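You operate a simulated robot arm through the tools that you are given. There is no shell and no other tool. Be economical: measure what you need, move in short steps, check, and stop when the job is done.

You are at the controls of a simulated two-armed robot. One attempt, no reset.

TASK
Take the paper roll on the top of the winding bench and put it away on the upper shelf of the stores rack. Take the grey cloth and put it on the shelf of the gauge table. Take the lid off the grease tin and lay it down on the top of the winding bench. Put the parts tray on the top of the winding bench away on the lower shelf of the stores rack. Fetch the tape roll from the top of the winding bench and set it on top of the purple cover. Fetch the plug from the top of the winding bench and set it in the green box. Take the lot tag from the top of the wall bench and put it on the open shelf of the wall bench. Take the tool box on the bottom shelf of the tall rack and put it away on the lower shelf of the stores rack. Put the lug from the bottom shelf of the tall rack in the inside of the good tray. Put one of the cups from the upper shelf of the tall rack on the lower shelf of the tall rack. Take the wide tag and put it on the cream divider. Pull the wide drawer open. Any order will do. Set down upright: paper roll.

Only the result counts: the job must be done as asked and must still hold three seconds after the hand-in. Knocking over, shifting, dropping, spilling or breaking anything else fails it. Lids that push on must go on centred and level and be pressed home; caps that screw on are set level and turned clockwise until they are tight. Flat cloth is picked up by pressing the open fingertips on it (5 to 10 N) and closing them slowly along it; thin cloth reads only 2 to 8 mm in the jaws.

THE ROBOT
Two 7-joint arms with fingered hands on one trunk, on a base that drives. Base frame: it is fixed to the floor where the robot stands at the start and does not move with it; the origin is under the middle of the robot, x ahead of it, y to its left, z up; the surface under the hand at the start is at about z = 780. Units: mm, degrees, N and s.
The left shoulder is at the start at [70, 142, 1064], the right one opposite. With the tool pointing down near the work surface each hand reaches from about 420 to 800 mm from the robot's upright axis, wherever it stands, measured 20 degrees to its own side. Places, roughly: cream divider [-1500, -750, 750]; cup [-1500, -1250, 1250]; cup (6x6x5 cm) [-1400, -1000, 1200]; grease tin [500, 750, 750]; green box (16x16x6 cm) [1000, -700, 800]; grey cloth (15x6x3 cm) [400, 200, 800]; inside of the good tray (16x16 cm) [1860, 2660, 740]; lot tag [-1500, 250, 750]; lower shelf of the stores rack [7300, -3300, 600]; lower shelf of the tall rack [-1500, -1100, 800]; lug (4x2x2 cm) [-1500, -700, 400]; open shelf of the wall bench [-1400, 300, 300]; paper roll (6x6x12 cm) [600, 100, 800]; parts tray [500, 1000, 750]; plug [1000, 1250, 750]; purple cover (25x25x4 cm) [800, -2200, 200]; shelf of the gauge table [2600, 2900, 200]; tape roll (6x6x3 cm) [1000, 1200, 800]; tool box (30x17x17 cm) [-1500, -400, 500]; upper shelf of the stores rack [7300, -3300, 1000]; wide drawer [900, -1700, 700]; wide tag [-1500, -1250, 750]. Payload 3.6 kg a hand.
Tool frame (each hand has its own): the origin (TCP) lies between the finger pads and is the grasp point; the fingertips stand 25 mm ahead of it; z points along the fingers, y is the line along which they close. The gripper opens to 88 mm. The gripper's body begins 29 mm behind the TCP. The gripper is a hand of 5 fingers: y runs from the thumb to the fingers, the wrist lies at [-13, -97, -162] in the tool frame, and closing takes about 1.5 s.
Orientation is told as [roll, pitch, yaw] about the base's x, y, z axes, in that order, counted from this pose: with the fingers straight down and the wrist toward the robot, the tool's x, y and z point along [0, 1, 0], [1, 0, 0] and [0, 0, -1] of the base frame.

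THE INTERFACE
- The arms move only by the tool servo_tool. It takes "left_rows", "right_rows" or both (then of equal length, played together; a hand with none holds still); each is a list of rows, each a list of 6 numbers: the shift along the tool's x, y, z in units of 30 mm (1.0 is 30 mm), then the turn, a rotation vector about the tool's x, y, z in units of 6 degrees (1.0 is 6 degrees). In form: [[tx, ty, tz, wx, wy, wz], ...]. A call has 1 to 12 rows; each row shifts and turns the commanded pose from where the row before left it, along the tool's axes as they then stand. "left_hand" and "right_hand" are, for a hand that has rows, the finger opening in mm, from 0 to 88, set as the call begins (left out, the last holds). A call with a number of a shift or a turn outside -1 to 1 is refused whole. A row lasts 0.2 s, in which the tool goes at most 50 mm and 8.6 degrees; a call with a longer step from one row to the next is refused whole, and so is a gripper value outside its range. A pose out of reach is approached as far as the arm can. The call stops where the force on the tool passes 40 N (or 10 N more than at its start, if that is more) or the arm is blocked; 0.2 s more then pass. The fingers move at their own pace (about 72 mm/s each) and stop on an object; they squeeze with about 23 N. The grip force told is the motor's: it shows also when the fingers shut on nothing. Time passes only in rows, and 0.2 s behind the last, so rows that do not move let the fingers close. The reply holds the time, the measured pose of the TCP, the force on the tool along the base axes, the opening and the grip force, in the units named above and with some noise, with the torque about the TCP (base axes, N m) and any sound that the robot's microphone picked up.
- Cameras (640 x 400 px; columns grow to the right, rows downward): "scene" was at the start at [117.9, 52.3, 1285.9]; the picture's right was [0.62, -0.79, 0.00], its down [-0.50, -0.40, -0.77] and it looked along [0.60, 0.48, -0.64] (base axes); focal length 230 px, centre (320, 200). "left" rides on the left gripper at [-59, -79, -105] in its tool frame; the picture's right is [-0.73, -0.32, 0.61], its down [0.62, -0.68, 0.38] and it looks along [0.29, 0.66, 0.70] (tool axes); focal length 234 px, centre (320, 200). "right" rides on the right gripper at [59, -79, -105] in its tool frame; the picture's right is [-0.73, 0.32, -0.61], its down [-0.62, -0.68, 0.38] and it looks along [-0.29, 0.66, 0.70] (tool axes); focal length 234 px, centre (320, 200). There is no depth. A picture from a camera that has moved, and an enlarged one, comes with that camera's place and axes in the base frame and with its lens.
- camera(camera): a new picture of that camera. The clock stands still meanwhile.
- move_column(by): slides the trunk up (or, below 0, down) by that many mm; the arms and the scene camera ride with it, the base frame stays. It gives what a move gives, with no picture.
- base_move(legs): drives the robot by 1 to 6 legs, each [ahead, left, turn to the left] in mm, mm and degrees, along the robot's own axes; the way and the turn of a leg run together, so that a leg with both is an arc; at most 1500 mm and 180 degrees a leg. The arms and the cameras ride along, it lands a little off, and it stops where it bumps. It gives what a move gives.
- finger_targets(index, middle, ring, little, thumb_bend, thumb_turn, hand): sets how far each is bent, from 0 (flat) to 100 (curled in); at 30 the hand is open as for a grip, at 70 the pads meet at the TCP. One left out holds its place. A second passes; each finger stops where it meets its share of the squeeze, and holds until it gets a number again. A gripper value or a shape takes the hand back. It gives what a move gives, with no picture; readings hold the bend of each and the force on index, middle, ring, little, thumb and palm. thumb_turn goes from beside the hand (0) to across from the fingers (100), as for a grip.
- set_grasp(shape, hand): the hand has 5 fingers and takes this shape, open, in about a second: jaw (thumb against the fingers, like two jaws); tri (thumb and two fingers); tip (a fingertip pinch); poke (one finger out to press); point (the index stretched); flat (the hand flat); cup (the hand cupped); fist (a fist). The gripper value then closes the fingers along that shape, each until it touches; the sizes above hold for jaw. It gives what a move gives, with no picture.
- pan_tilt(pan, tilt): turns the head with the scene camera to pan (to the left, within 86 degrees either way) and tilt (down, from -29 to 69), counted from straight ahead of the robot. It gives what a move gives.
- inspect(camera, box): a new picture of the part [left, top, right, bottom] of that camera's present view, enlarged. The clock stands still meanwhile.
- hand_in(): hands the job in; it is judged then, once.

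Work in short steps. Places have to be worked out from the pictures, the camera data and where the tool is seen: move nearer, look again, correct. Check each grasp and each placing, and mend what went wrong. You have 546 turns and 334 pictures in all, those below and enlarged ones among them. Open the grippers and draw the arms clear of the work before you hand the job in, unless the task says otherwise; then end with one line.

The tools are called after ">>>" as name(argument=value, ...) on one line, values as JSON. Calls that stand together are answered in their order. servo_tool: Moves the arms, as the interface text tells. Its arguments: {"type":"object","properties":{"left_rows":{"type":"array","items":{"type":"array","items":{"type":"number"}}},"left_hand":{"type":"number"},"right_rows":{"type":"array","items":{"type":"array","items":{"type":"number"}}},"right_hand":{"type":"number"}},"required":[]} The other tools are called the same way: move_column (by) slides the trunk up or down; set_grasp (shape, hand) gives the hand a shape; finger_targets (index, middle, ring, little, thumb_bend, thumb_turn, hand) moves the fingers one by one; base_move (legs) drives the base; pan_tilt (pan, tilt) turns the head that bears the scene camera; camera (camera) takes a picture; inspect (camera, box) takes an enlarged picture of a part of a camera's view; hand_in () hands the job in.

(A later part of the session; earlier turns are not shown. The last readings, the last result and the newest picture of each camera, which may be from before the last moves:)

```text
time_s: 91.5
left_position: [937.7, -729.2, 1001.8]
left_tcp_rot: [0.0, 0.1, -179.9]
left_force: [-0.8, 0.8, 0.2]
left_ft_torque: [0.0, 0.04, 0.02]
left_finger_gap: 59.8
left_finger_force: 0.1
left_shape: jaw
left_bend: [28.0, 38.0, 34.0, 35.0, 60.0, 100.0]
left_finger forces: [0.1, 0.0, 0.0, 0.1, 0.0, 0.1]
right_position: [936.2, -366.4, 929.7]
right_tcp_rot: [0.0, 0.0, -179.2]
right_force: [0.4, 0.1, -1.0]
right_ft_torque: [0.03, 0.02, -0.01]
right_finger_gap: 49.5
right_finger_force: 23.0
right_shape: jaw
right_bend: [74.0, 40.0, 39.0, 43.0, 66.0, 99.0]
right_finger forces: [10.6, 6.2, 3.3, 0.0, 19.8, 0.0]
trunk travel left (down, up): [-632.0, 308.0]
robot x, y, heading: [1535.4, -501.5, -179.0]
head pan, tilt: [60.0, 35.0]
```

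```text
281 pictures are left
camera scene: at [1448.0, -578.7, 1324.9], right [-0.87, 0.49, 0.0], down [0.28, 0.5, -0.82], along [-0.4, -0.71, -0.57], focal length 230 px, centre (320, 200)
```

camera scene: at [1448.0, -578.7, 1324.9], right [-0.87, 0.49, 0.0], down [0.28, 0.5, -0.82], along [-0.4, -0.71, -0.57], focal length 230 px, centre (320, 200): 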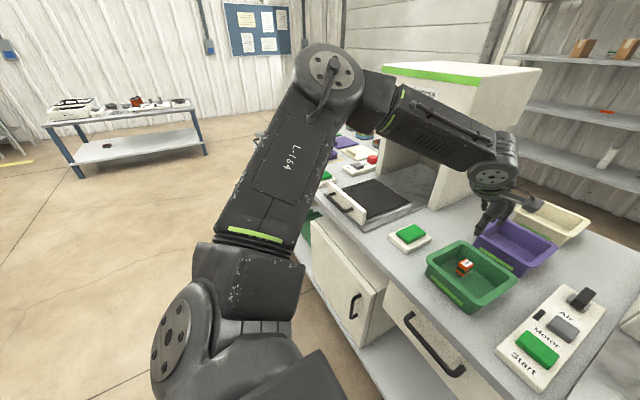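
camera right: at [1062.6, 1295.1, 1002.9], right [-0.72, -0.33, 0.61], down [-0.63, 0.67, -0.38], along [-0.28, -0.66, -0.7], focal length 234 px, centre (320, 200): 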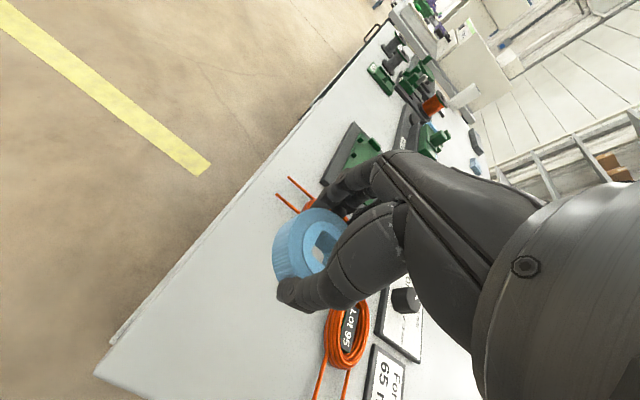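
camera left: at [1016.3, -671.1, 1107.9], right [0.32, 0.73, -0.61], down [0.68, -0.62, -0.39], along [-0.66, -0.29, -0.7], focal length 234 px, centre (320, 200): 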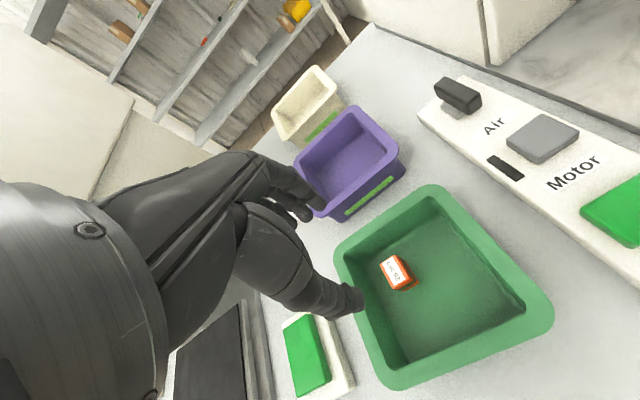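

Plug is in the green box. Back off and strafe toward the drawer / purple cover end.

>>> base_move(legs=[[-260, 0, 0], [0, 1250, 0]])

>>> pan_tilt(pan=10, tilt=40)

>>> camera(camera="scene")

```text
time_s: 99.3
left_position: [1215.2, -1983.5, 1001.9]
left_tcp_rot: [-0.1, 0.0, -179.9]
left_force: [-0.2, -0.7, 0.4]
left_ft_torque: [0.03, -0.03, 0.02]
left_finger_gap: 59.6
left_finger_force: 0.0
left_shape: jaw
left_bend: [28.0, 38.0, 34.0, 35.0, 60.0, 100.0]
left_finger forces: [0.1, 0.1, 0.0, 0.0, 0.0, 0.1]
right_position: [1213.5, -1621.2, 929.8]
right_tcp_rot: [-0.1, 0.0, -179.1]
right_force: [-0.6, -0.6, -0.7]
right_ft_torque: [0.02, -0.01, -0.01]
right_finger_gap: 49.7
right_finger_force: 23.4
right_shape: jaw
right_bend: [74.0, 40.0, 39.0, 43.0, 66.0, 99.0]
right_finger forces: [10.4, 6.0, 3.3, 0.0, 19.8, 0.0]
trunk travel left (down, up): [-632.0, 308.0]
robot x, y, heading: [1817.6, -1756.9, -179.3]
head pan, tilt: [60.0, 35.0]
```

```text
time_s: 100.5
left_position: [1214.9, -1984.0, 1002.3]
left_tcp_rot: [-0.1, 0.0, -179.8]
left_force: [-0.7, -0.1, 0.0]
left_ft_torque: [0.01, -0.02, 0.0]
left_finger_gap: 59.5
left_finger_force: 0.1
left_shape: jaw
left_bend: [28.0, 38.0, 34.0, 35.0, 60.0, 100.0]
left_finger forces: [0.0, 0.1, 0.1, 0.0, 0.0, 0.1]
right_position: [1213.9, -1621.3, 930.0]
right_tcp_rot: [-0.1, -0.1, -179.1]
right_force: [-0.1, -0.7, -0.3]
right_ft_torque: [0.0, 0.01, -0.02]
right_finger_gap: 49.8
right_finger_force: 22.6
right_shape: jaw
right_bend: [74.0, 40.0, 39.0, 43.0, 66.0, 99.0]
right_finger forces: [10.4, 6.0, 3.3, 0.0, 19.9, 0.1]
trunk travel left (down, up): [-632.0, 308.0]
robot x, y, heading: [1816.9, -1753.3, -179.3]
head pan, tilt: [10.0, 40.0]
```

```text
280 pictures are left
camera scene: at [1685.2, -1771.3, 1317.3], right [-0.19, 0.98, 0.0], down [0.63, 0.12, -0.77], along [-0.75, -0.14, -0.64], focal length 230 px, centre (320, 200)
```

scene: 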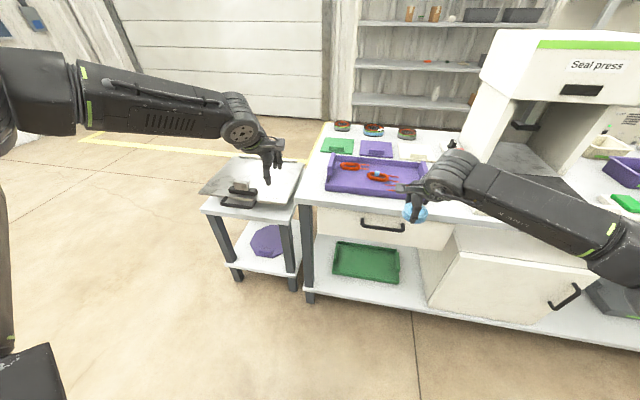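

The purple cover is on the low shelf of the small side table (≈[857,-2245]). Strafe further left, back, and lower the trunk.

>>> base_move(legs=[[-120, 0, 0], [0, 690, 0]])

>>> move_column(by=-560)

>>> pan_tilt(pan=-12, tilt=25)

>>> camera(camera="scene")

>>> camera(camera="right")

```text
time_s: 105.1
left_position: [1343.5, -2671.4, 1001.6]
left_tcp_rot: [0.0, 0.0, 179.9]
left_force: [-0.7, -0.7, 0.3]
left_ft_torque: [0.03, 0.01, 0.0]
left_finger_gap: 59.6
left_finger_force: 0.2
left_shape: jaw
left_bend: [28.0, 38.0, 34.0, 35.0, 60.0, 100.0]
left_finger forces: [0.1, 0.0, 0.1, 0.1, 0.0, 0.0]
right_position: [1343.2, -2310.4, 930.2]
right_tcp_rot: [0.0, 0.0, -179.3]
right_force: [-0.4, 0.6, -1.3]
right_ft_torque: [-0.01, -0.01, 0.02]
right_finger_gap: 49.4
right_finger_force: 23.0
right_shape: jaw
right_bend: [74.0, 40.0, 39.0, 43.0, 66.0, 99.0]
right_finger forces: [10.5, 6.1, 3.3, 0.1, 19.7, 0.0]
trunk travel left (down, up): [-632.0, 308.0]
robot x, y, heading: [1948.8, -2443.4, -179.2]
head pan, tilt: [10.0, 40.0]
```

```text
refused: -560 is not a number from -400 to 400
```

```text
time_s: 106.0
left_position: [1342.7, -2670.6, 1001.6]
left_tcp_rot: [-0.1, 0.1, 180.0]
left_force: [-0.5, 1.1, -0.4]
left_ft_torque: [-0.02, 0.02, 0.01]
left_finger_gap: 59.6
left_finger_force: 0.0
left_shape: jaw
left_bend: [28.0, 38.0, 34.0, 35.0, 60.0, 100.0]
left_finger forces: [0.1, 0.1, 0.1, 0.0, 0.1, 0.1]
right_position: [1343.3, -2310.2, 931.6]
right_tcp_rot: [0.0, 0.0, -179.3]
right_force: [-1.0, -0.2, 0.0]
right_ft_torque: [-0.01, 0.01, 0.01]
right_finger_gap: 49.7
right_finger_force: 22.9
right_shape: jaw
right_bend: [74.0, 40.0, 39.0, 43.0, 66.0, 99.0]
right_finger forces: [10.5, 6.1, 3.4, 0.0, 19.8, 0.1]
trunk travel left (down, up): [-632.0, 308.0]
robot x, y, heading: [1947.1, -2447.2, -179.3]
head pan, tilt: [-12.0, 25.0]
```

```text
279 pictures are left
camera scene: at [1807.3, -2427.0, 1340.6], right [0.2, 0.98, 0.0], down [0.42, -0.08, -0.91], along [-0.89, 0.18, -0.42], focal length 230 px, centre (320, 200)
```

scene: 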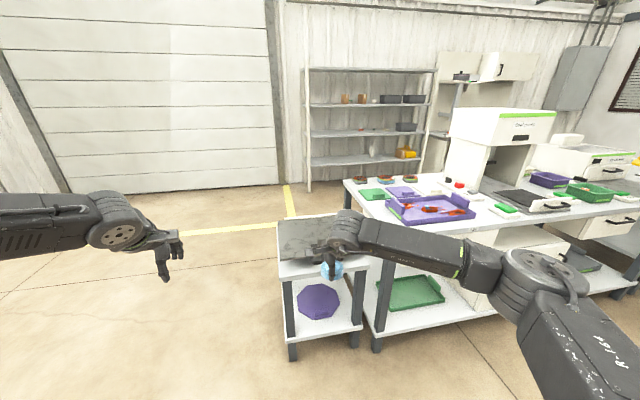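

```text
278 pictures are left
camera right: at [1421.3, -2367.3, 1034.5], right [-0.33, 0.72, 0.61], down [0.67, 0.63, -0.38], along [-0.66, 0.28, -0.7], focal length 234 px, centre (320, 200)
```

right: 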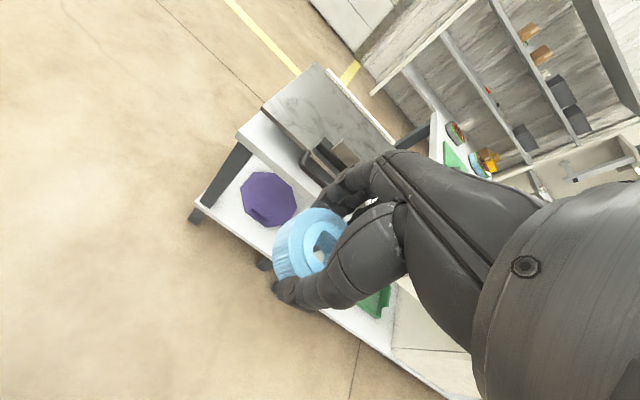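

>>> move_column(by=-400)

>>> move_column(by=-150)

>>> pan_tilt(pan=-5, tilt=25)

>>> camera(camera="scene")

>>> camera(camera="right")

```text
time_s: 109.8
left_position: [1343.2, -2670.7, 601.1]
left_tcp_rot: [-0.1, 0.1, 179.9]
left_force: [1.4, 0.3, 0.4]
left_ft_torque: [0.0, 0.03, -0.02]
left_finger_gap: 60.1
left_finger_force: 0.1
left_shape: jaw
left_bend: [28.0, 38.0, 34.0, 35.0, 60.0, 100.0]
left_finger forces: [0.0, 0.1, 0.0, 0.1, 0.0, 0.0]
right_position: [1342.0, -2310.3, 530.0]
right_tcp_rot: [0.0, 0.0, -179.5]
right_force: [0.8, 0.5, -0.2]
right_ft_torque: [0.02, 0.0, -0.02]
right_finger_gap: 49.9
right_finger_force: 23.3
right_shape: jaw
right_bend: [74.0, 40.0, 39.0, 43.0, 66.0, 99.0]
right_finger forces: [10.5, 6.1, 3.5, 0.0, 19.7, 0.0]
trunk travel left (down, up): [-232.0, 708.0]
robot x, y, heading: [1950.0, -2443.1, -179.4]
head pan, tilt: [-12.0, 25.0]
```

```text
time_s: 111.5
left_position: [1342.9, -2671.3, 451.6]
left_tcp_rot: [-0.1, -0.1, 179.9]
left_force: [-0.3, 0.6, -0.4]
left_ft_torque: [-0.02, -0.01, 0.01]
left_finger_gap: 59.9
left_finger_force: 0.0
left_shape: jaw
left_bend: [28.0, 38.0, 34.0, 35.0, 60.0, 100.0]
left_finger forces: [0.0, 0.0, 0.1, 0.0, 0.0, 0.0]
right_position: [1343.1, -2310.7, 379.9]
right_tcp_rot: [0.0, -0.1, -179.5]
right_force: [0.0, 0.0, -1.5]
right_ft_torque: [0.0, 0.0, -0.01]
right_finger_gap: 49.8
right_finger_force: 23.4
right_shape: jaw
right_bend: [74.0, 40.0, 39.0, 43.0, 66.0, 99.0]
right_finger forces: [10.5, 6.2, 3.4, 0.0, 19.8, 0.1]
trunk travel left (down, up): [-82.0, 858.0]
robot x, y, heading: [1943.9, -2442.8, -179.3]
head pan, tilt: [-12.0, 25.0]
```

```text
time_s: 112.2
left_position: [1343.4, -2671.5, 451.5]
left_tcp_rot: [-0.1, 0.0, 179.9]
left_force: [-0.7, -2.0, -0.2]
left_ft_torque: [0.0, -0.01, 0.0]
left_finger_gap: 59.7
left_finger_force: 0.1
left_shape: jaw
left_bend: [28.0, 38.0, 34.0, 35.0, 60.0, 100.0]
left_finger forces: [0.1, 0.1, 0.1, 0.0, 0.0, 0.1]
right_position: [1343.2, -2310.6, 379.9]
right_tcp_rot: [0.1, 0.0, -179.4]
right_force: [-0.3, -0.3, 0.2]
right_ft_torque: [0.0, 0.0, 0.0]
right_finger_gap: 49.7
right_finger_force: 23.2
right_shape: jaw
right_bend: [74.0, 40.0, 39.0, 43.0, 66.0, 99.0]
right_finger forces: [10.4, 6.1, 3.3, 0.0, 19.7, 0.0]
trunk travel left (down, up): [-82.0, 858.0]
robot x, y, heading: [1946.4, -2445.3, -179.7]
head pan, tilt: [-5.0, 25.0]
```

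```text
277 pictures are left
camera scene: at [1805.9, -2438.1, 790.6], right [0.08, 1.0, 0.0], down [0.42, -0.03, -0.91], along [-0.9, 0.07, -0.42], focal length 230 px, centre (320, 200)
```

scene: 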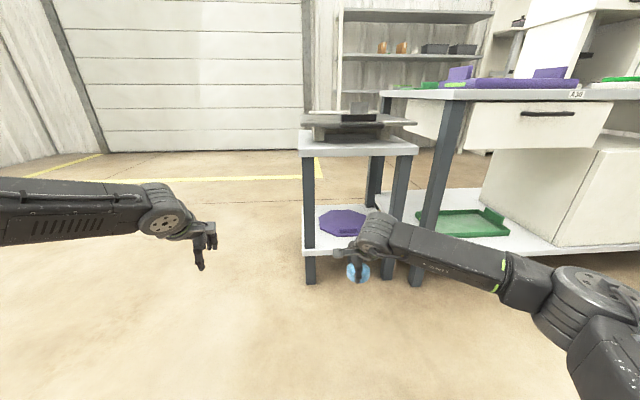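

```text
276 pictures are left
camera right: at [1421.5, -2367.4, 484.5], right [-0.33, 0.72, 0.61], down [0.67, 0.63, -0.38], along [-0.66, 0.28, -0.7], focal length 234 px, centre (320, 200)
```

right: 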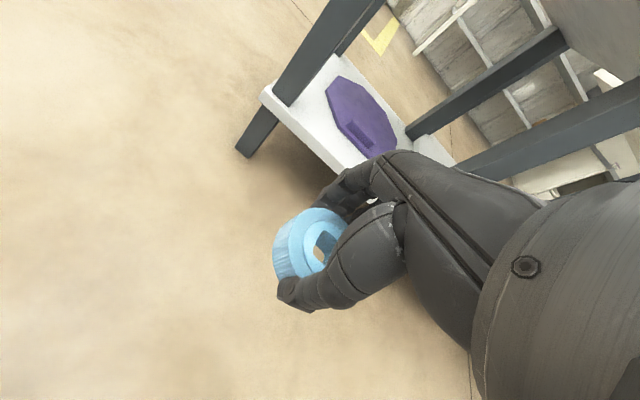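

>>> inspect(camera="right", box=[310, 60, 430, 170])

>>> inspect(camera="scene", box=[290, 180, 420, 290])

```text
3.64 times, centred on (370, 115) of right
camera zoom: at [1421.5, -2367.4, 484.5], right [-0.33, 0.72, 0.61], down [0.67, 0.63, -0.38], along [-0.66, 0.28, -0.7], focal length 852 px, centre (138, 509)
```

zoom: 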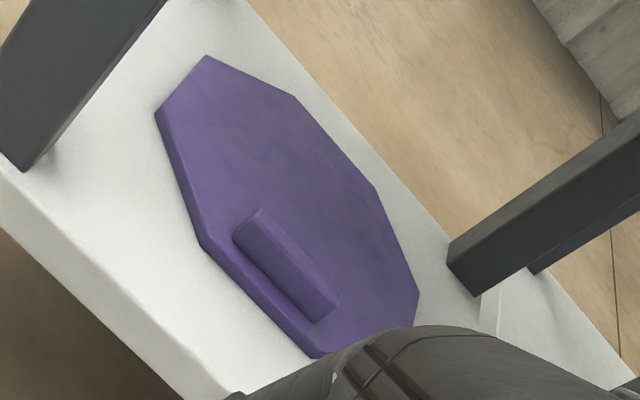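

```text
3.64 times, centred on (355, 235) of scene
camera zoom: at [1805.9, -2438.1, 790.6], right [0.08, 1.0, 0.0], down [0.42, -0.03, -0.91], along [-0.9, 0.07, -0.42], focal length 837 px, centre (193, 73)
```

zoom: 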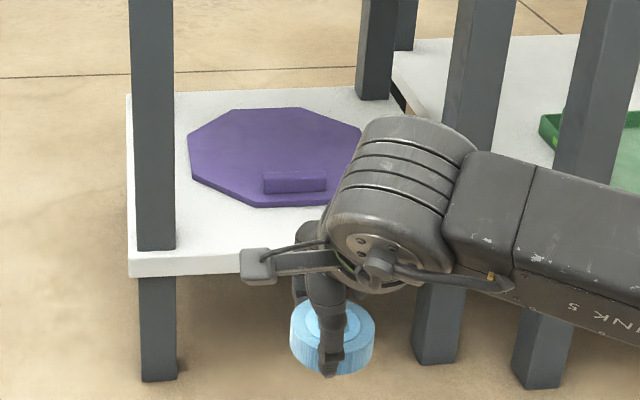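

Cover centre ≈[848,-2250], top ≈225, with a handle bar near its front. Align the right hand laterally and lower, then drive in.

>>> servo_tool(right_rows=[[-0.67, 0, 0.8, 0, 0, 0], [-0.67, 0, 0.8, 0, 0, 0], [-0.67, 0, 0.8, 0, 0, 0]])

>>> base_move(legs=[[300, 0, 0]])

>>> camera(camera="right")

>>> camera(camera="scene")

```text
time_s: 113.0
left_position: [1343.2, -2672.6, 452.3]
left_tcp_rot: [-0.2, 0.0, 180.0]
left_force: [0.0, 0.2, -0.2]
left_ft_torque: [0.0, -0.02, 0.01]
left_finger_gap: 59.7
left_finger_force: 0.1
left_shape: jaw
left_bend: [28.0, 38.0, 34.0, 35.0, 60.0, 100.0]
left_finger forces: [0.0, 0.0, 0.1, 0.1, 0.1, 0.0]
right_position: [1341.9, -2248.0, 307.5]
right_tcp_rot: [0.1, 0.0, -179.2]
right_force: [0.2, -0.6, -0.5]
right_ft_torque: [-0.01, -0.01, 0.04]
right_finger_gap: 49.7
right_finger_force: 22.5
right_shape: jaw
right_bend: [74.0, 40.0, 39.0, 43.0, 66.0, 99.0]
right_finger forces: [10.6, 6.0, 3.4, 0.0, 19.8, 0.1]
trunk travel left (down, up): [-82.0, 858.0]
robot x, y, heading: [1946.9, -2443.4, -179.6]
head pan, tilt: [-5.0, 25.0]
```

```text
time_s: 115.1
left_position: [1043.1, -2676.1, 451.6]
left_tcp_rot: [-0.1, 0.0, -179.9]
left_force: [0.6, 0.5, 0.4]
left_ft_torque: [0.01, -0.03, 0.0]
left_finger_gap: 59.7
left_finger_force: 0.0
left_shape: jaw
left_bend: [28.0, 38.0, 34.0, 35.0, 60.0, 100.0]
left_finger forces: [0.0, 0.0, 0.0, 0.1, 0.0, 0.1]
right_position: [1042.0, -2253.4, 307.8]
right_tcp_rot: [0.0, 0.0, -179.3]
right_force: [-0.5, 0.8, -0.6]
right_ft_torque: [-0.02, -0.01, -0.03]
right_finger_gap: 49.9
right_finger_force: 23.2
right_shape: jaw
right_bend: [74.0, 40.0, 39.0, 43.0, 66.0, 99.0]
right_finger forces: [10.4, 6.0, 3.6, 0.0, 19.8, 0.1]
trunk travel left (down, up): [-82.0, 858.0]
robot x, y, heading: [1643.6, -2446.6, -179.4]
head pan, tilt: [-5.0, 25.0]
```

```text
273 pictures are left
camera right: at [1119.8, -2311.1, 412.3], right [-0.33, 0.72, 0.61], down [0.67, 0.63, -0.38], along [-0.66, 0.28, -0.7], focal length 234 px, centre (320, 200)
```

right: 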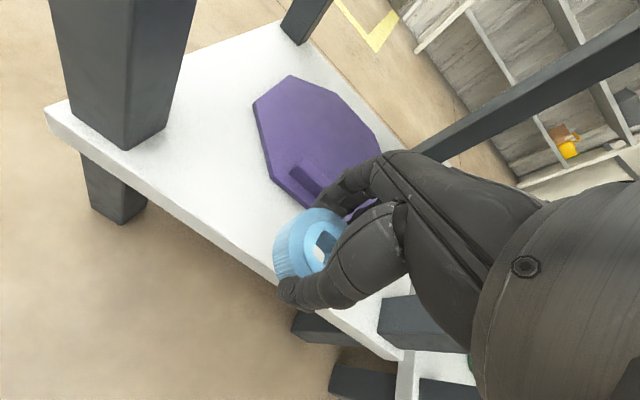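

```text
272 pictures are left
camera scene: at [1505.8, -2441.9, 790.6], right [0.07, 1.0, 0.0], down [0.42, -0.03, -0.91], along [-0.9, 0.07, -0.42], focal length 230 px, centre (320, 200)
```

scene: 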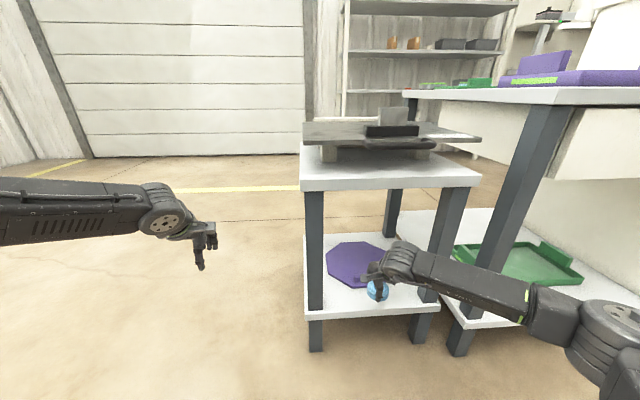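

The flared forearm would hit the right front leg if I go straight in. I'll back out and re-approach with the robot turned ~40° right so the forearm enters along −x.

>>> base_move(legs=[[-300, 0, 0], [0, 0, -40], [96, 522, 0]])

>>> pan_tilt(pan=10, tilt=28)

>>> camera(camera="scene")

>>> camera(camera="right")

```text
time_s: 120.8
left_position: [1061.6, -2471.6, 452.8]
left_tcp_rot: [-0.4, 0.0, 139.7]
left_force: [0.4, -3.7, 0.5]
left_ft_torque: [0.06, 0.03, 0.13]
left_finger_gap: 59.0
left_finger_force: 0.0
left_shape: jaw
left_bend: [28.0, 39.0, 34.0, 35.0, 60.0, 99.0]
left_finger forces: [0.0, 3.4, 0.0, 0.2, 0.0, 0.1]
right_position: [1323.9, -2148.5, 308.2]
right_tcp_rot: [0.0, -0.1, 141.0]
right_force: [0.8, 0.2, -0.8]
right_ft_torque: [0.03, 0.01, 0.0]
right_finger_gap: 49.4
right_finger_force: 22.6
right_shape: jaw
right_bend: [74.0, 40.0, 39.0, 43.0, 66.0, 99.0]
right_finger forces: [10.7, 6.0, 3.6, 0.0, 19.8, 0.1]
trunk travel left (down, up): [-82.0, 858.0]
robot x, y, heading: [1666.0, -2686.6, 140.9]
head pan, tilt: [-5.0, 25.0]
stopped in leg 3: the force on the tool passed its limit at 62 N (the readings are from after the stop); the commanded pose is now the measured one
```

```text
time_s: 121.6
left_position: [1062.4, -2472.1, 451.4]
left_tcp_rot: [-0.4, 0.1, 139.6]
left_force: [-1.3, -5.4, 0.2]
left_ft_torque: [0.1, 0.03, 0.21]
left_finger_gap: 59.5
left_finger_force: 0.2
left_shape: jaw
left_bend: [28.0, 39.0, 34.0, 35.0, 60.0, 99.0]
left_finger forces: [0.0, 4.8, 0.0, 0.0, 0.0, 0.0]
right_position: [1324.6, -2146.9, 306.9]
right_tcp_rot: [-0.1, 0.0, 141.1]
right_force: [-0.5, -0.4, -0.7]
right_ft_torque: [0.01, 0.0, 0.03]
right_finger_gap: 49.6
right_finger_force: 23.1
right_shape: jaw
right_bend: [74.0, 40.0, 39.0, 43.0, 66.0, 99.0]
right_finger forces: [10.6, 6.0, 3.6, 0.1, 19.6, 0.0]
trunk travel left (down, up): [-82.0, 858.0]
robot x, y, heading: [1666.6, -2685.6, 141.0]
head pan, tilt: [10.0, 28.0]
```

```text
271 pictures are left
camera scene: at [1548.9, -2609.1, 785.9], right [0.48, 0.88, 0.0], down [0.41, -0.23, -0.88], along [-0.77, 0.43, -0.47], focal length 230 px, centre (320, 200)
```

scene: 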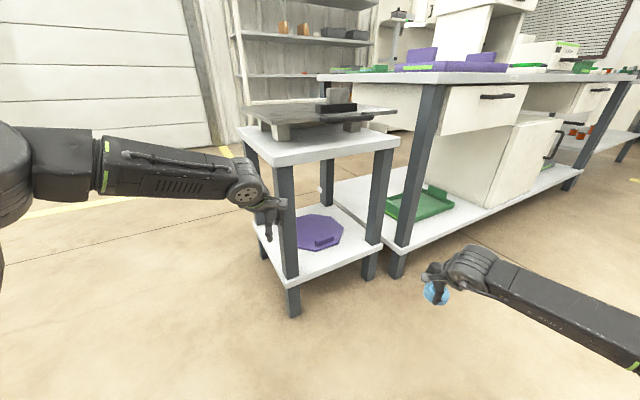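

```text
270 pictures are left
camera right: at [1347.5, -2243.4, 412.5], right [0.2, 0.77, 0.61], down [0.92, 0.06, -0.38], along [-0.33, 0.64, -0.7], focal length 234 px, centre (320, 200)
```

right: 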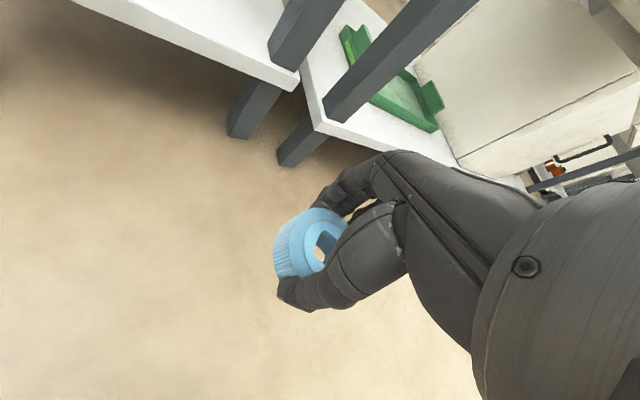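

The left hand bumped the table's left leg. Back off and retract the left hand.

>>> base_move(legs=[[-200, 0, 0]])

>>> servo_tool(left_rows=[[0.3, -0.9, -0.3, 0, 0, 0], [0.3, -0.9, -0.3, 0, 0, 0], [0.3, -0.9, -0.3, 0, 0, 0], [0.3, -0.9, -0.3, 0, 0, 0], [0.3, -0.9, -0.3, 0, 0, 0], [0.3, -0.9, -0.3, 0, 0, 0], [0.3, -0.9, -0.3, 0, 0, 0]])

>>> inspect(camera="scene", box=[200, 60, 440, 320])

```text
time_s: 123.2
left_position: [1217.2, -2597.2, 451.6]
left_tcp_rot: [-0.4, 0.0, 139.6]
left_force: [-0.5, -0.2, 0.1]
left_ft_torque: [0.01, -0.01, -0.02]
left_finger_gap: 60.0
left_finger_force: 0.1
left_shape: jaw
left_bend: [28.0, 38.0, 34.0, 35.0, 60.0, 99.0]
left_finger forces: [0.0, 0.0, 0.0, 0.1, 0.0, 0.0]
right_position: [1478.9, -2273.7, 308.1]
right_tcp_rot: [0.0, 0.1, 141.0]
right_force: [-0.3, 0.7, 0.2]
right_ft_torque: [-0.02, -0.01, 0.02]
right_finger_gap: 49.2
right_finger_force: 23.0
right_shape: jaw
right_bend: [74.0, 40.0, 39.0, 43.0, 66.0, 99.0]
right_finger forces: [10.6, 6.0, 3.6, 0.1, 19.7, 0.0]
trunk travel left (down, up): [-82.0, 858.0]
robot x, y, heading: [1819.3, -2811.4, 141.1]
head pan, tilt: [10.0, 28.0]
```

```text
time_s: 124.8
left_position: [1320.3, -2769.9, 515.1]
left_tcp_rot: [-0.4, 0.1, 139.6]
left_force: [1.2, -0.9, -0.4]
left_ft_torque: [0.01, -0.01, -0.03]
left_finger_gap: 60.2
left_finger_force: 0.1
left_shape: jaw
left_bend: [28.0, 38.0, 34.0, 35.0, 60.0, 99.0]
left_finger forces: [0.0, 0.1, 0.1, 0.1, 0.0, 0.0]
right_position: [1479.0, -2275.0, 308.0]
right_tcp_rot: [0.0, 0.0, 141.1]
right_force: [-0.8, 0.1, -1.4]
right_ft_torque: [-0.05, -0.01, 0.04]
right_finger_gap: 48.9
right_finger_force: 22.7
right_shape: jaw
right_bend: [74.0, 40.0, 39.0, 43.0, 66.0, 99.0]
right_finger forces: [10.6, 6.1, 3.7, 0.1, 19.7, 0.1]
trunk travel left (down, up): [-82.0, 858.0]
robot x, y, heading: [1821.3, -2811.3, 141.1]
head pan, tilt: [10.0, 28.0]
```

```text
1.54 times, centred on (320, 190) of scene
camera zoom: at [1703.8, -2734.0, 785.9], right [0.48, 0.88, 0.0], down [0.41, -0.23, -0.88], along [-0.77, 0.43, -0.47], focal length 354 px, centre (320, 215)
```

zoom: 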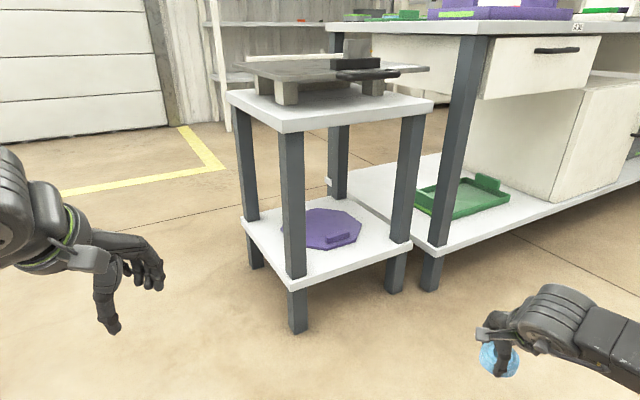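

Nothing disturbed. Move to the entry point in front of the cover.

>>> base_move(legs=[[233, 156, 0]])

>>> camera(camera="scene")

>>> camera(camera="right")

```text
time_s: 126.8
left_position: [1041.3, -2744.3, 515.6]
left_tcp_rot: [-0.5, 0.1, 139.8]
left_force: [0.3, 0.5, 0.2]
left_ft_torque: [0.01, 0.0, -0.01]
left_finger_gap: 59.9
left_finger_force: 0.1
left_shape: jaw
left_bend: [28.0, 38.0, 34.0, 35.0, 60.0, 99.0]
left_finger forces: [0.0, 0.0, 0.0, 0.0, 0.0, 0.0]
right_position: [1198.9, -2250.1, 307.9]
right_tcp_rot: [0.0, 0.1, 141.1]
right_force: [0.0, 0.7, 0.0]
right_ft_torque: [0.01, -0.04, -0.02]
right_finger_gap: 49.2
right_finger_force: 22.5
right_shape: jaw
right_bend: [74.0, 40.0, 39.0, 43.0, 66.0, 99.0]
right_finger forces: [10.5, 6.1, 3.6, 0.0, 19.7, 0.0]
trunk travel left (down, up): [-82.0, 858.0]
robot x, y, heading: [1544.0, -2783.0, 141.4]
head pan, tilt: [10.0, 28.0]
```

```text
268 pictures are left
camera scene: at [1424.5, -2709.6, 785.8], right [0.48, 0.88, 0.0], down [0.41, -0.23, -0.88], along [-0.77, 0.43, -0.47], focal length 230 px, centre (320, 200)
```

scene: 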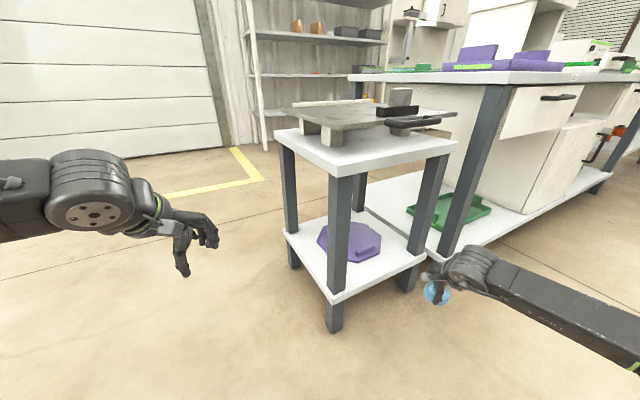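

```text
267 pictures are left
camera right: at [1222.8, -2344.1, 412.3], right [0.2, 0.77, 0.61], down [0.92, 0.06, -0.38], along [-0.33, 0.64, -0.7], focal length 234 px, centre (320, 200)
```

right: 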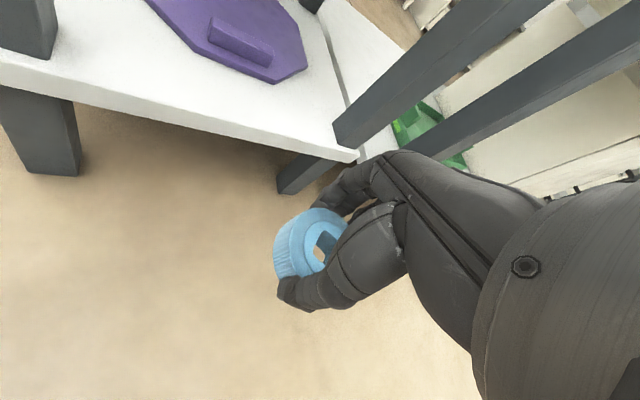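

>>> base_move(legs=[[172, 137, 0]])

>>> camera(camera="scene")

>>> camera(camera="right")

```text
time_s: 128.5
left_position: [820.7, -2743.2, 515.2]
left_tcp_rot: [-0.4, 0.1, 139.7]
left_force: [-0.3, 0.0, -0.4]
left_ft_torque: [-0.02, -0.02, -0.02]
left_finger_gap: 59.6
left_finger_force: 0.1
left_shape: jaw
left_bend: [28.0, 38.0, 34.0, 35.0, 60.0, 99.0]
left_finger forces: [0.0, 0.0, 0.0, 0.1, 0.0, 0.0]
right_position: [979.9, -2248.3, 307.5]
right_tcp_rot: [0.1, 0.0, 141.2]
right_force: [-0.5, -0.1, -0.4]
right_ft_torque: [-0.03, -0.01, -0.02]
right_finger_gap: 48.9
right_finger_force: 22.9
right_shape: jaw
right_bend: [74.0, 40.0, 39.0, 43.0, 66.0, 99.0]
right_finger forces: [10.7, 6.0, 3.5, 0.0, 19.7, 0.1]
trunk travel left (down, up): [-82.0, 858.0]
robot x, y, heading: [1321.4, -2785.1, 141.1]
head pan, tilt: [10.0, 28.0]
```

```text
266 pictures are left
camera scene: at [1204.7, -2708.7, 785.8], right [0.48, 0.88, 0.0], down [0.41, -0.23, -0.88], along [-0.77, 0.43, -0.47], focal length 230 px, centre (320, 200)
```

scene: 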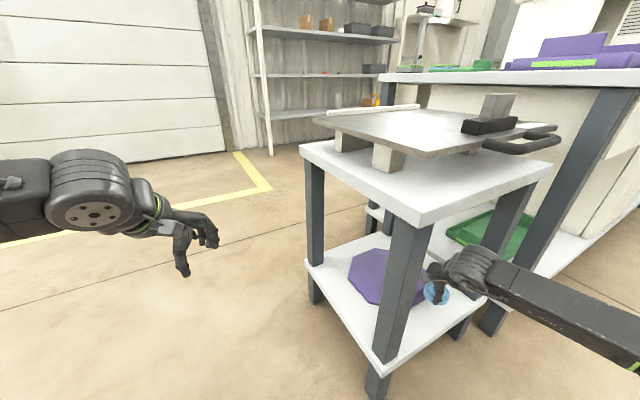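

```text
265 pictures are left
camera right: at [1002.9, -2343.3, 412.3], right [0.2, 0.77, 0.61], down [0.92, 0.06, -0.38], along [-0.33, 0.64, -0.7], focal length 234 px, centre (320, 200)
```

right: 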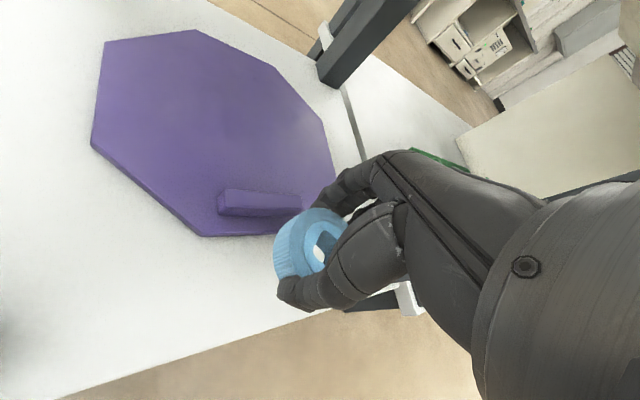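

Cover centre refined to [838,-2250]. Move in the rest.

>>> base_move(legs=[[105, 84, 0]])

>>> camera(camera="scene")

>>> camera(camera="right")

```text
time_s: 129.8
left_position: [685.3, -2742.8, 514.8]
left_tcp_rot: [-0.5, 0.0, 139.7]
left_force: [-0.5, -0.2, -0.1]
left_ft_torque: [0.02, 0.02, -0.02]
left_finger_gap: 59.9
left_finger_force: 0.1
left_shape: jaw
left_bend: [28.0, 38.0, 34.0, 35.0, 60.0, 99.0]
left_finger forces: [0.0, 0.1, 0.1, 0.0, 0.1, 0.0]
right_position: [845.0, -2248.5, 307.9]
right_tcp_rot: [0.0, 0.0, 141.2]
right_force: [0.9, -0.2, -0.5]
right_ft_torque: [-0.02, 0.0, -0.03]
right_finger_gap: 49.3
right_finger_force: 22.6
right_shape: jaw
right_bend: [74.0, 40.0, 39.0, 43.0, 66.0, 99.0]
right_finger forces: [10.6, 5.9, 3.6, 0.0, 19.7, 0.0]
trunk travel left (down, up): [-82.0, 858.0]
robot x, y, heading: [1189.8, -2785.1, 141.1]
head pan, tilt: [10.0, 28.0]
```

```text
264 pictures are left
camera scene: at [1070.2, -2708.6, 785.8], right [0.48, 0.88, 0.0], down [0.41, -0.23, -0.88], along [-0.77, 0.43, -0.47], focal length 230 px, centre (320, 200)
```

scene: 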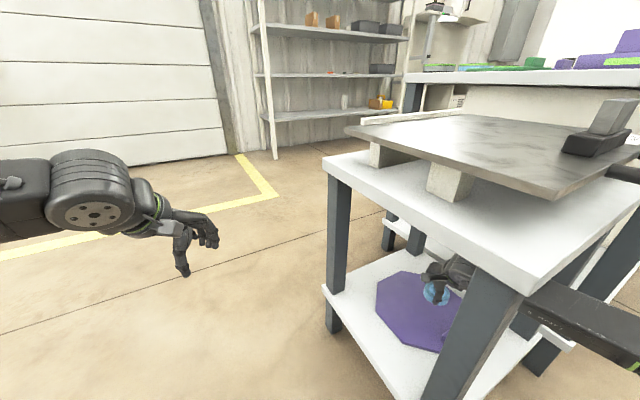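

```text
263 pictures are left
camera right: at [868.5, -2343.1, 412.3], right [0.2, 0.77, 0.61], down [0.92, 0.06, -0.38], along [-0.33, 0.64, -0.7], focal length 234 px, centre (320, 200)
```

right: 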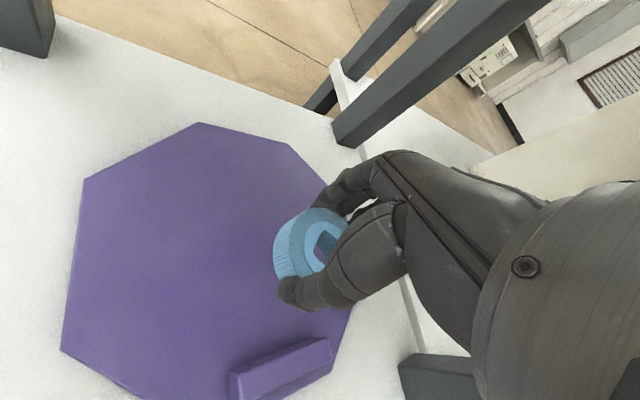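

Tape is over the middle of the cover. Lower gently.

>>> servo_tool(right_rows=[[0, 0, 0.7, 0, 0, 0], [0, 0, 0.5, 0, 0, 0], [0, 0, 0.2, 0, 0, 0]])

>>> servo_tool(right_rows=[[0, 0, 0.13, 0, 0, 0], [0, 0, 0.13, 0, 0, 0]])

```text
time_s: 130.6
left_position: [686.6, -2743.9, 514.5]
left_tcp_rot: [-0.3, 0.1, 139.7]
left_force: [0.8, -0.9, -0.8]
left_ft_torque: [0.03, 0.02, -0.01]
left_finger_gap: 59.9
left_finger_force: 0.0
left_shape: jaw
left_bend: [28.0, 38.0, 34.0, 35.0, 60.0, 99.0]
left_finger forces: [0.0, 0.0, 0.1, 0.1, 0.0, 0.0]
right_position: [846.0, -2248.2, 266.9]
right_tcp_rot: [-0.1, 0.0, 141.2]
right_force: [-0.1, 0.3, -1.0]
right_ft_torque: [-0.03, -0.03, 0.02]
right_finger_gap: 49.0
right_finger_force: 23.0
right_shape: jaw
right_bend: [74.0, 40.0, 39.0, 43.0, 66.0, 99.0]
right_finger forces: [10.5, 5.9, 3.7, 0.0, 19.7, 0.0]
trunk travel left (down, up): [-82.0, 858.0]
robot x, y, heading: [1191.4, -2783.8, 141.4]
head pan, tilt: [10.0, 28.0]
```

```text
time_s: 131.2
left_position: [685.4, -2743.8, 514.2]
left_tcp_rot: [-0.4, 0.1, 139.6]
left_force: [0.3, -0.2, -0.1]
left_ft_torque: [0.01, 0.01, 0.04]
left_finger_gap: 59.8
left_finger_force: 0.1
left_shape: jaw
left_bend: [28.0, 38.0, 34.0, 35.0, 60.0, 99.0]
left_finger forces: [0.0, 0.0, 0.1, 0.0, 0.0, 0.0]
right_position: [846.1, -2247.2, 257.9]
right_tcp_rot: [0.1, 0.0, 141.2]
right_force: [-0.4, -0.5, -1.1]
right_ft_torque: [0.0, 0.03, -0.01]
right_finger_gap: 49.3
right_finger_force: 23.0
right_shape: jaw
right_bend: [74.0, 40.0, 39.0, 43.0, 66.0, 99.0]
right_finger forces: [10.6, 5.9, 3.8, 0.1, 19.6, 0.0]
trunk travel left (down, up): [-82.0, 858.0]
robot x, y, heading: [1189.7, -2785.9, 141.3]
head pan, tilt: [10.0, 28.0]
```

>>> servo_tool(right_rows=[[0, 0, 0.13, 0, 0, 0], [0, 0, 0.13, 0, 0, 0]])

>>> camera(camera="right")

```text
time_s: 131.8
left_position: [685.8, -2743.4, 514.3]
left_tcp_rot: [-0.4, 0.1, 139.7]
left_force: [0.5, 0.0, 0.4]
left_ft_torque: [-0.03, 0.0, -0.02]
left_finger_gap: 59.7
left_finger_force: 0.0
left_shape: jaw
left_bend: [28.0, 38.0, 34.0, 35.0, 60.0, 99.0]
left_finger forces: [0.1, 0.0, 0.1, 0.1, 0.1, 0.0]
right_position: [845.1, -2247.5, 250.9]
right_tcp_rot: [0.0, 0.0, 141.3]
right_force: [-0.5, 0.8, -0.7]
right_ft_torque: [-0.01, 0.02, -0.01]
right_finger_gap: 49.1
right_finger_force: 23.1
right_shape: jaw
right_bend: [74.0, 40.0, 39.0, 43.0, 66.0, 99.0]
right_finger forces: [10.7, 5.9, 3.8, 0.1, 19.7, 0.0]
trunk travel left (down, up): [-82.0, 858.0]
robot x, y, heading: [1187.9, -2784.5, 141.0]
head pan, tilt: [10.0, 28.0]
```

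```text
262 pictures are left
camera right: at [868.4, -2343.3, 354.5], right [0.2, 0.77, 0.61], down [0.92, 0.06, -0.38], along [-0.33, 0.64, -0.7], focal length 234 px, centre (320, 200)
```

right: 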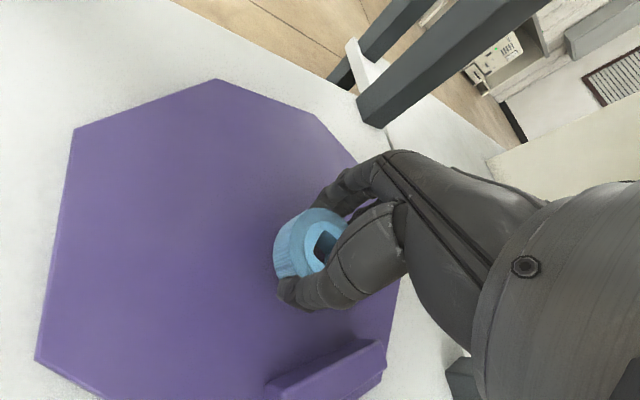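

Still not touching; keep lowering in 4 mm steps.

>>> servo_tool(right_rows=[[0, 0, 0.13, 0, 0, 0], [0, 0, 0.13, 0, 0, 0]])

>>> servo_tool(right_rows=[[0, 0, 0.1, 0, 0, 0], [0, 0, 0.1, 0, 0, 0]])

```text
time_s: 132.4
left_position: [686.8, -2743.5, 514.8]
left_tcp_rot: [-0.4, 0.1, 139.8]
left_force: [0.2, -0.5, 0.5]
left_ft_torque: [0.02, 0.01, -0.02]
left_finger_gap: 59.9
left_finger_force: 0.0
left_shape: jaw
left_bend: [28.0, 38.0, 34.0, 35.0, 60.0, 99.0]
left_finger forces: [0.1, 0.1, 0.0, 0.0, 0.0, 0.0]
right_position: [844.3, -2248.5, 242.7]
right_tcp_rot: [0.0, 0.0, 141.2]
right_force: [0.2, 0.2, 0.1]
right_ft_torque: [0.0, -0.01, -0.02]
right_finger_gap: 49.2
right_finger_force: 22.7
right_shape: jaw
right_bend: [74.0, 40.0, 39.0, 43.0, 66.0, 99.0]
right_finger forces: [10.6, 6.0, 3.8, 0.1, 19.7, 0.0]
trunk travel left (down, up): [-82.0, 858.0]
robot x, y, heading: [1191.9, -2782.0, 141.5]
head pan, tilt: [10.0, 28.0]
```

```text
time_s: 133.0
left_position: [686.4, -2743.3, 515.3]
left_tcp_rot: [-0.4, 0.1, 139.7]
left_force: [0.4, 0.1, -0.4]
left_ft_torque: [0.04, -0.01, -0.01]
left_finger_gap: 59.9
left_finger_force: 0.1
left_shape: jaw
left_bend: [28.0, 38.0, 34.0, 35.0, 60.0, 99.0]
left_finger forces: [0.0, 0.0, 0.1, 0.0, 0.0, 0.0]
right_position: [844.6, -2247.6, 239.8]
right_tcp_rot: [0.1, -0.4, 141.2]
right_force: [0.1, 0.7, 14.3]
right_ft_torque: [-0.01, -0.04, 0.04]
right_finger_gap: 49.1
right_finger_force: 22.4
right_shape: jaw
right_bend: [74.0, 40.0, 39.0, 43.0, 66.0, 99.0]
right_finger forces: [11.4, 6.6, 4.2, 0.0, 21.6, 0.0]
trunk travel left (down, up): [-82.0, 858.0]
robot x, y, heading: [1189.5, -2781.5, 141.0]
head pan, tilt: [10.0, 28.0]
```

Contact. Release and rise.

>>> servo_tool(right_rows=[[0, 0, -0.03, 0, 0, 0], [0, 0, 0, 0, 0, 0], [0, 0, 0, 0, 0, 0], [0, 0, 0, 0, 0, 0], [0, 0, 0, 0, 0, 0], [0, 0, -0.4, 0, 0, 0], [0, 0, -0.8, 0, 0, 0], [0, 0, -0.9, 0, 0, 0]], right_hand=82)

>>> camera(camera="right")

```text
time_s: 134.8
left_position: [684.6, -2742.9, 514.2]
left_tcp_rot: [-0.4, 0.1, 139.7]
left_force: [-0.8, -0.3, -0.2]
left_ft_torque: [-0.01, 0.02, 0.01]
left_finger_gap: 59.7
left_finger_force: 0.1
left_shape: jaw
left_bend: [28.0, 38.0, 34.0, 35.0, 60.0, 99.0]
left_finger forces: [0.1, 0.0, 0.1, 0.0, 0.1, 0.1]
right_position: [845.8, -2248.7, 300.7]
right_tcp_rot: [0.0, 0.0, 141.1]
right_force: [-1.1, 0.1, 0.6]
right_ft_torque: [-0.02, -0.01, 0.0]
right_finger_gap: 81.8
right_finger_force: 0.1
right_shape: jaw
right_bend: [32.0, 31.0, 30.0, 31.0, 31.0, 98.0]
right_finger forces: [0.0, 0.0, 0.0, 0.0, 0.0, 0.0]
trunk travel left (down, up): [-82.0, 858.0]
robot x, y, heading: [1189.1, -2779.2, 141.3]
head pan, tilt: [10.0, 28.0]
```

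```text
261 pictures are left
camera right: at [868.6, -2343.4, 404.4], right [0.2, 0.77, 0.61], down [0.92, 0.06, -0.38], along [-0.33, 0.64, -0.7], focal length 234 px, centre (320, 200)
```

right: 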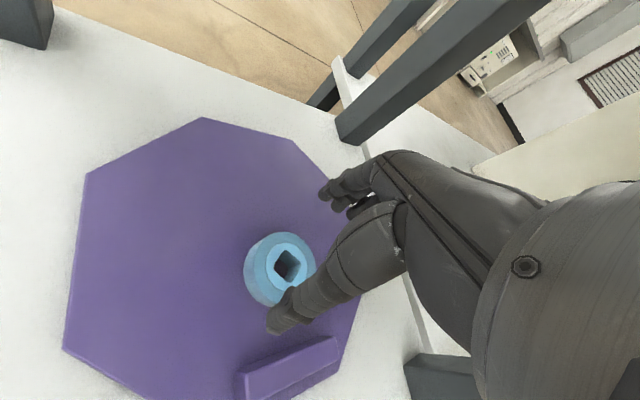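

Tape roll is on the cover. Back out along +x.

>>> base_move(legs=[[-280, -220, 0], [-350, 0, 0]])

>>> camera(camera="scene")

```text
time_s: 138.9
left_position: [1317.3, -2968.9, 515.3]
left_tcp_rot: [-0.4, 0.1, 139.6]
left_force: [0.8, -1.1, -0.7]
left_ft_torque: [0.0, -0.01, -0.03]
left_finger_gap: 59.7
left_finger_force: 0.0
left_shape: jaw
left_bend: [28.0, 38.0, 34.0, 35.0, 60.0, 99.0]
left_finger forces: [0.1, 0.1, 0.0, 0.1, 0.1, 0.0]
right_position: [1478.7, -2474.9, 299.6]
right_tcp_rot: [0.0, 0.0, 141.1]
right_force: [0.6, -0.2, -0.3]
right_ft_torque: [0.02, 0.0, 0.0]
right_finger_gap: 81.7
right_finger_force: 0.1
right_shape: jaw
right_bend: [32.0, 31.0, 30.0, 31.0, 31.0, 98.0]
right_finger forces: [0.0, 0.0, 0.1, 0.0, 0.0, 0.0]
trunk travel left (down, up): [-82.0, 858.0]
robot x, y, heading: [1821.6, -3010.0, 140.8]
head pan, tilt: [10.0, 28.0]
```

```text
260 pictures are left
camera scene: at [1702.4, -2935.2, 785.9], right [0.48, 0.88, 0.0], down [0.41, -0.23, -0.88], along [-0.77, 0.43, -0.47], focal length 230 px, centre (320, 200)
```

scene: 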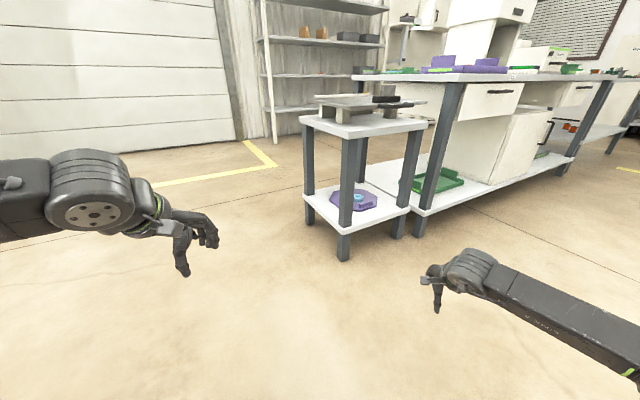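

Next the wide drawer (handle ≈[1075,-1650,710]). Raise the trunk, turn to face −x and strafe in front of it.

>>> move_column(by=380)

>>> base_move(legs=[[0, 0, 39], [-60, -1140, 0]])

>>> pan_tilt(pan=-15, tilt=25)

>>> camera(camera="scene")

>>> camera(camera="right")

```text
time_s: 142.6
left_position: [1318.6, -2968.0, 895.2]
left_tcp_rot: [-0.4, 0.1, 139.7]
left_force: [-0.2, -0.9, -0.7]
left_ft_torque: [-0.03, -0.03, 0.01]
left_finger_gap: 59.9
left_finger_force: 0.0
left_shape: jaw
left_bend: [28.0, 38.0, 34.0, 35.0, 60.0, 99.0]
left_finger forces: [0.0, 0.0, 0.0, 0.0, 0.1, 0.0]
right_position: [1478.0, -2475.6, 679.3]
right_tcp_rot: [0.0, -0.1, 141.1]
right_force: [-0.1, -0.6, 0.1]
right_ft_torque: [0.02, 0.01, -0.01]
right_finger_gap: 81.8
right_finger_force: 0.0
right_shape: jaw
right_bend: [32.0, 31.0, 30.0, 31.0, 31.0, 98.0]
right_finger forces: [0.1, 0.0, 0.0, 0.1, 0.0, 0.0]
trunk travel left (down, up): [-462.0, 478.0]
robot x, y, heading: [1819.3, -3007.3, 141.0]
head pan, tilt: [10.0, 28.0]
```

```text
time_s: 150.2
left_position: [1469.2, -2159.7, 894.9]
left_tcp_rot: [-0.4, 0.1, 178.3]
left_force: [-0.3, -0.2, 0.3]
left_ft_torque: [-0.01, 0.02, -0.02]
left_finger_gap: 60.3
left_finger_force: 0.0
left_shape: jaw
left_bend: [28.0, 38.0, 34.0, 35.0, 60.0, 99.0]
left_finger forces: [0.1, 0.1, 0.1, 0.0, 0.0, 0.0]
right_position: [1284.5, -1673.4, 680.9]
right_tcp_rot: [0.0, 0.0, 179.6]
right_force: [0.5, -1.0, -0.3]
right_ft_torque: [0.0, -0.03, 0.0]
right_finger_gap: 81.7
right_finger_force: 0.1
right_shape: jaw
right_bend: [32.0, 31.0, 30.0, 31.0, 31.0, 98.0]
right_finger forces: [0.1, 0.1, 0.0, 0.1, 0.0, 0.0]
trunk travel left (down, up): [-462.0, 478.0]
robot x, y, heading: [1885.7, -1880.2, 179.4]
head pan, tilt: [10.0, 28.0]
```

```text
time_s: 151.1
left_position: [1468.8, -2160.0, 895.1]
left_tcp_rot: [-0.4, 0.1, 178.2]
left_force: [-0.9, -0.2, 0.6]
left_ft_torque: [-0.03, 0.02, -0.01]
left_finger_gap: 60.1
left_finger_force: 0.0
left_shape: jaw
left_bend: [28.0, 38.0, 34.0, 35.0, 60.0, 99.0]
left_finger forces: [0.0, 0.0, 0.0, 0.0, 0.0, 0.0]
right_position: [1285.0, -1673.7, 678.9]
right_tcp_rot: [0.0, 0.0, 179.7]
right_force: [0.7, 0.3, 0.4]
right_ft_torque: [-0.02, -0.02, 0.01]
right_finger_gap: 81.7
right_finger_force: 0.1
right_shape: jaw
right_bend: [32.0, 31.0, 30.0, 31.0, 31.0, 98.0]
right_finger forces: [0.0, 0.0, 0.1, 0.1, 0.1, 0.1]
trunk travel left (down, up): [-462.0, 478.0]
robot x, y, heading: [1886.8, -1882.0, 179.5]
head pan, tilt: [-15.0, 25.0]
```

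```text
259 pictures are left
camera scene: at [1748.9, -1855.0, 1170.6], right [0.26, 0.96, 0.0], down [0.41, -0.11, -0.91], along [-0.87, 0.24, -0.42], focal length 230 px, centre (320, 200)
```

scene: 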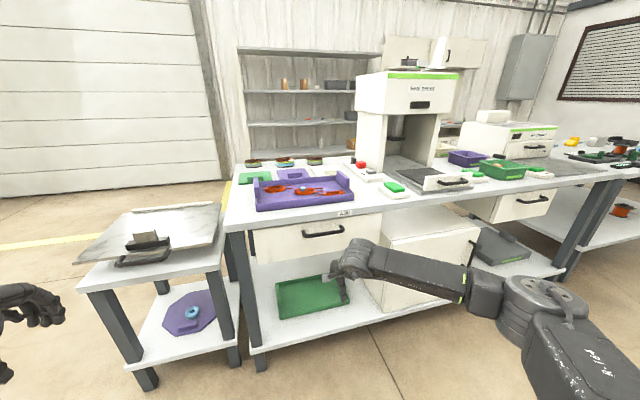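

```text
258 pictures are left
camera right: at [1362.8, -1732.8, 784.2], right [-0.32, 0.73, 0.61], down [0.68, 0.62, -0.38], along [-0.66, 0.29, -0.7], focal length 234 px, centre (320, 200)
```

right: 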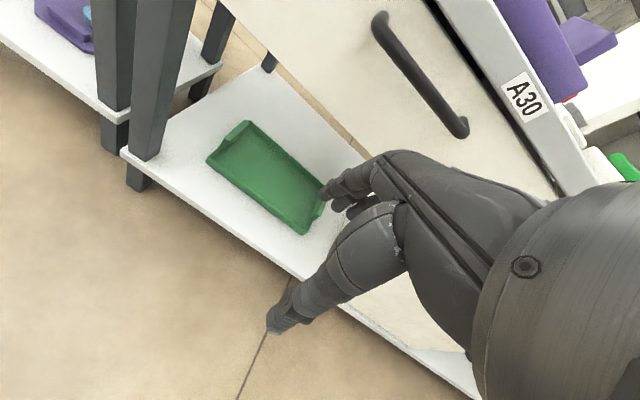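

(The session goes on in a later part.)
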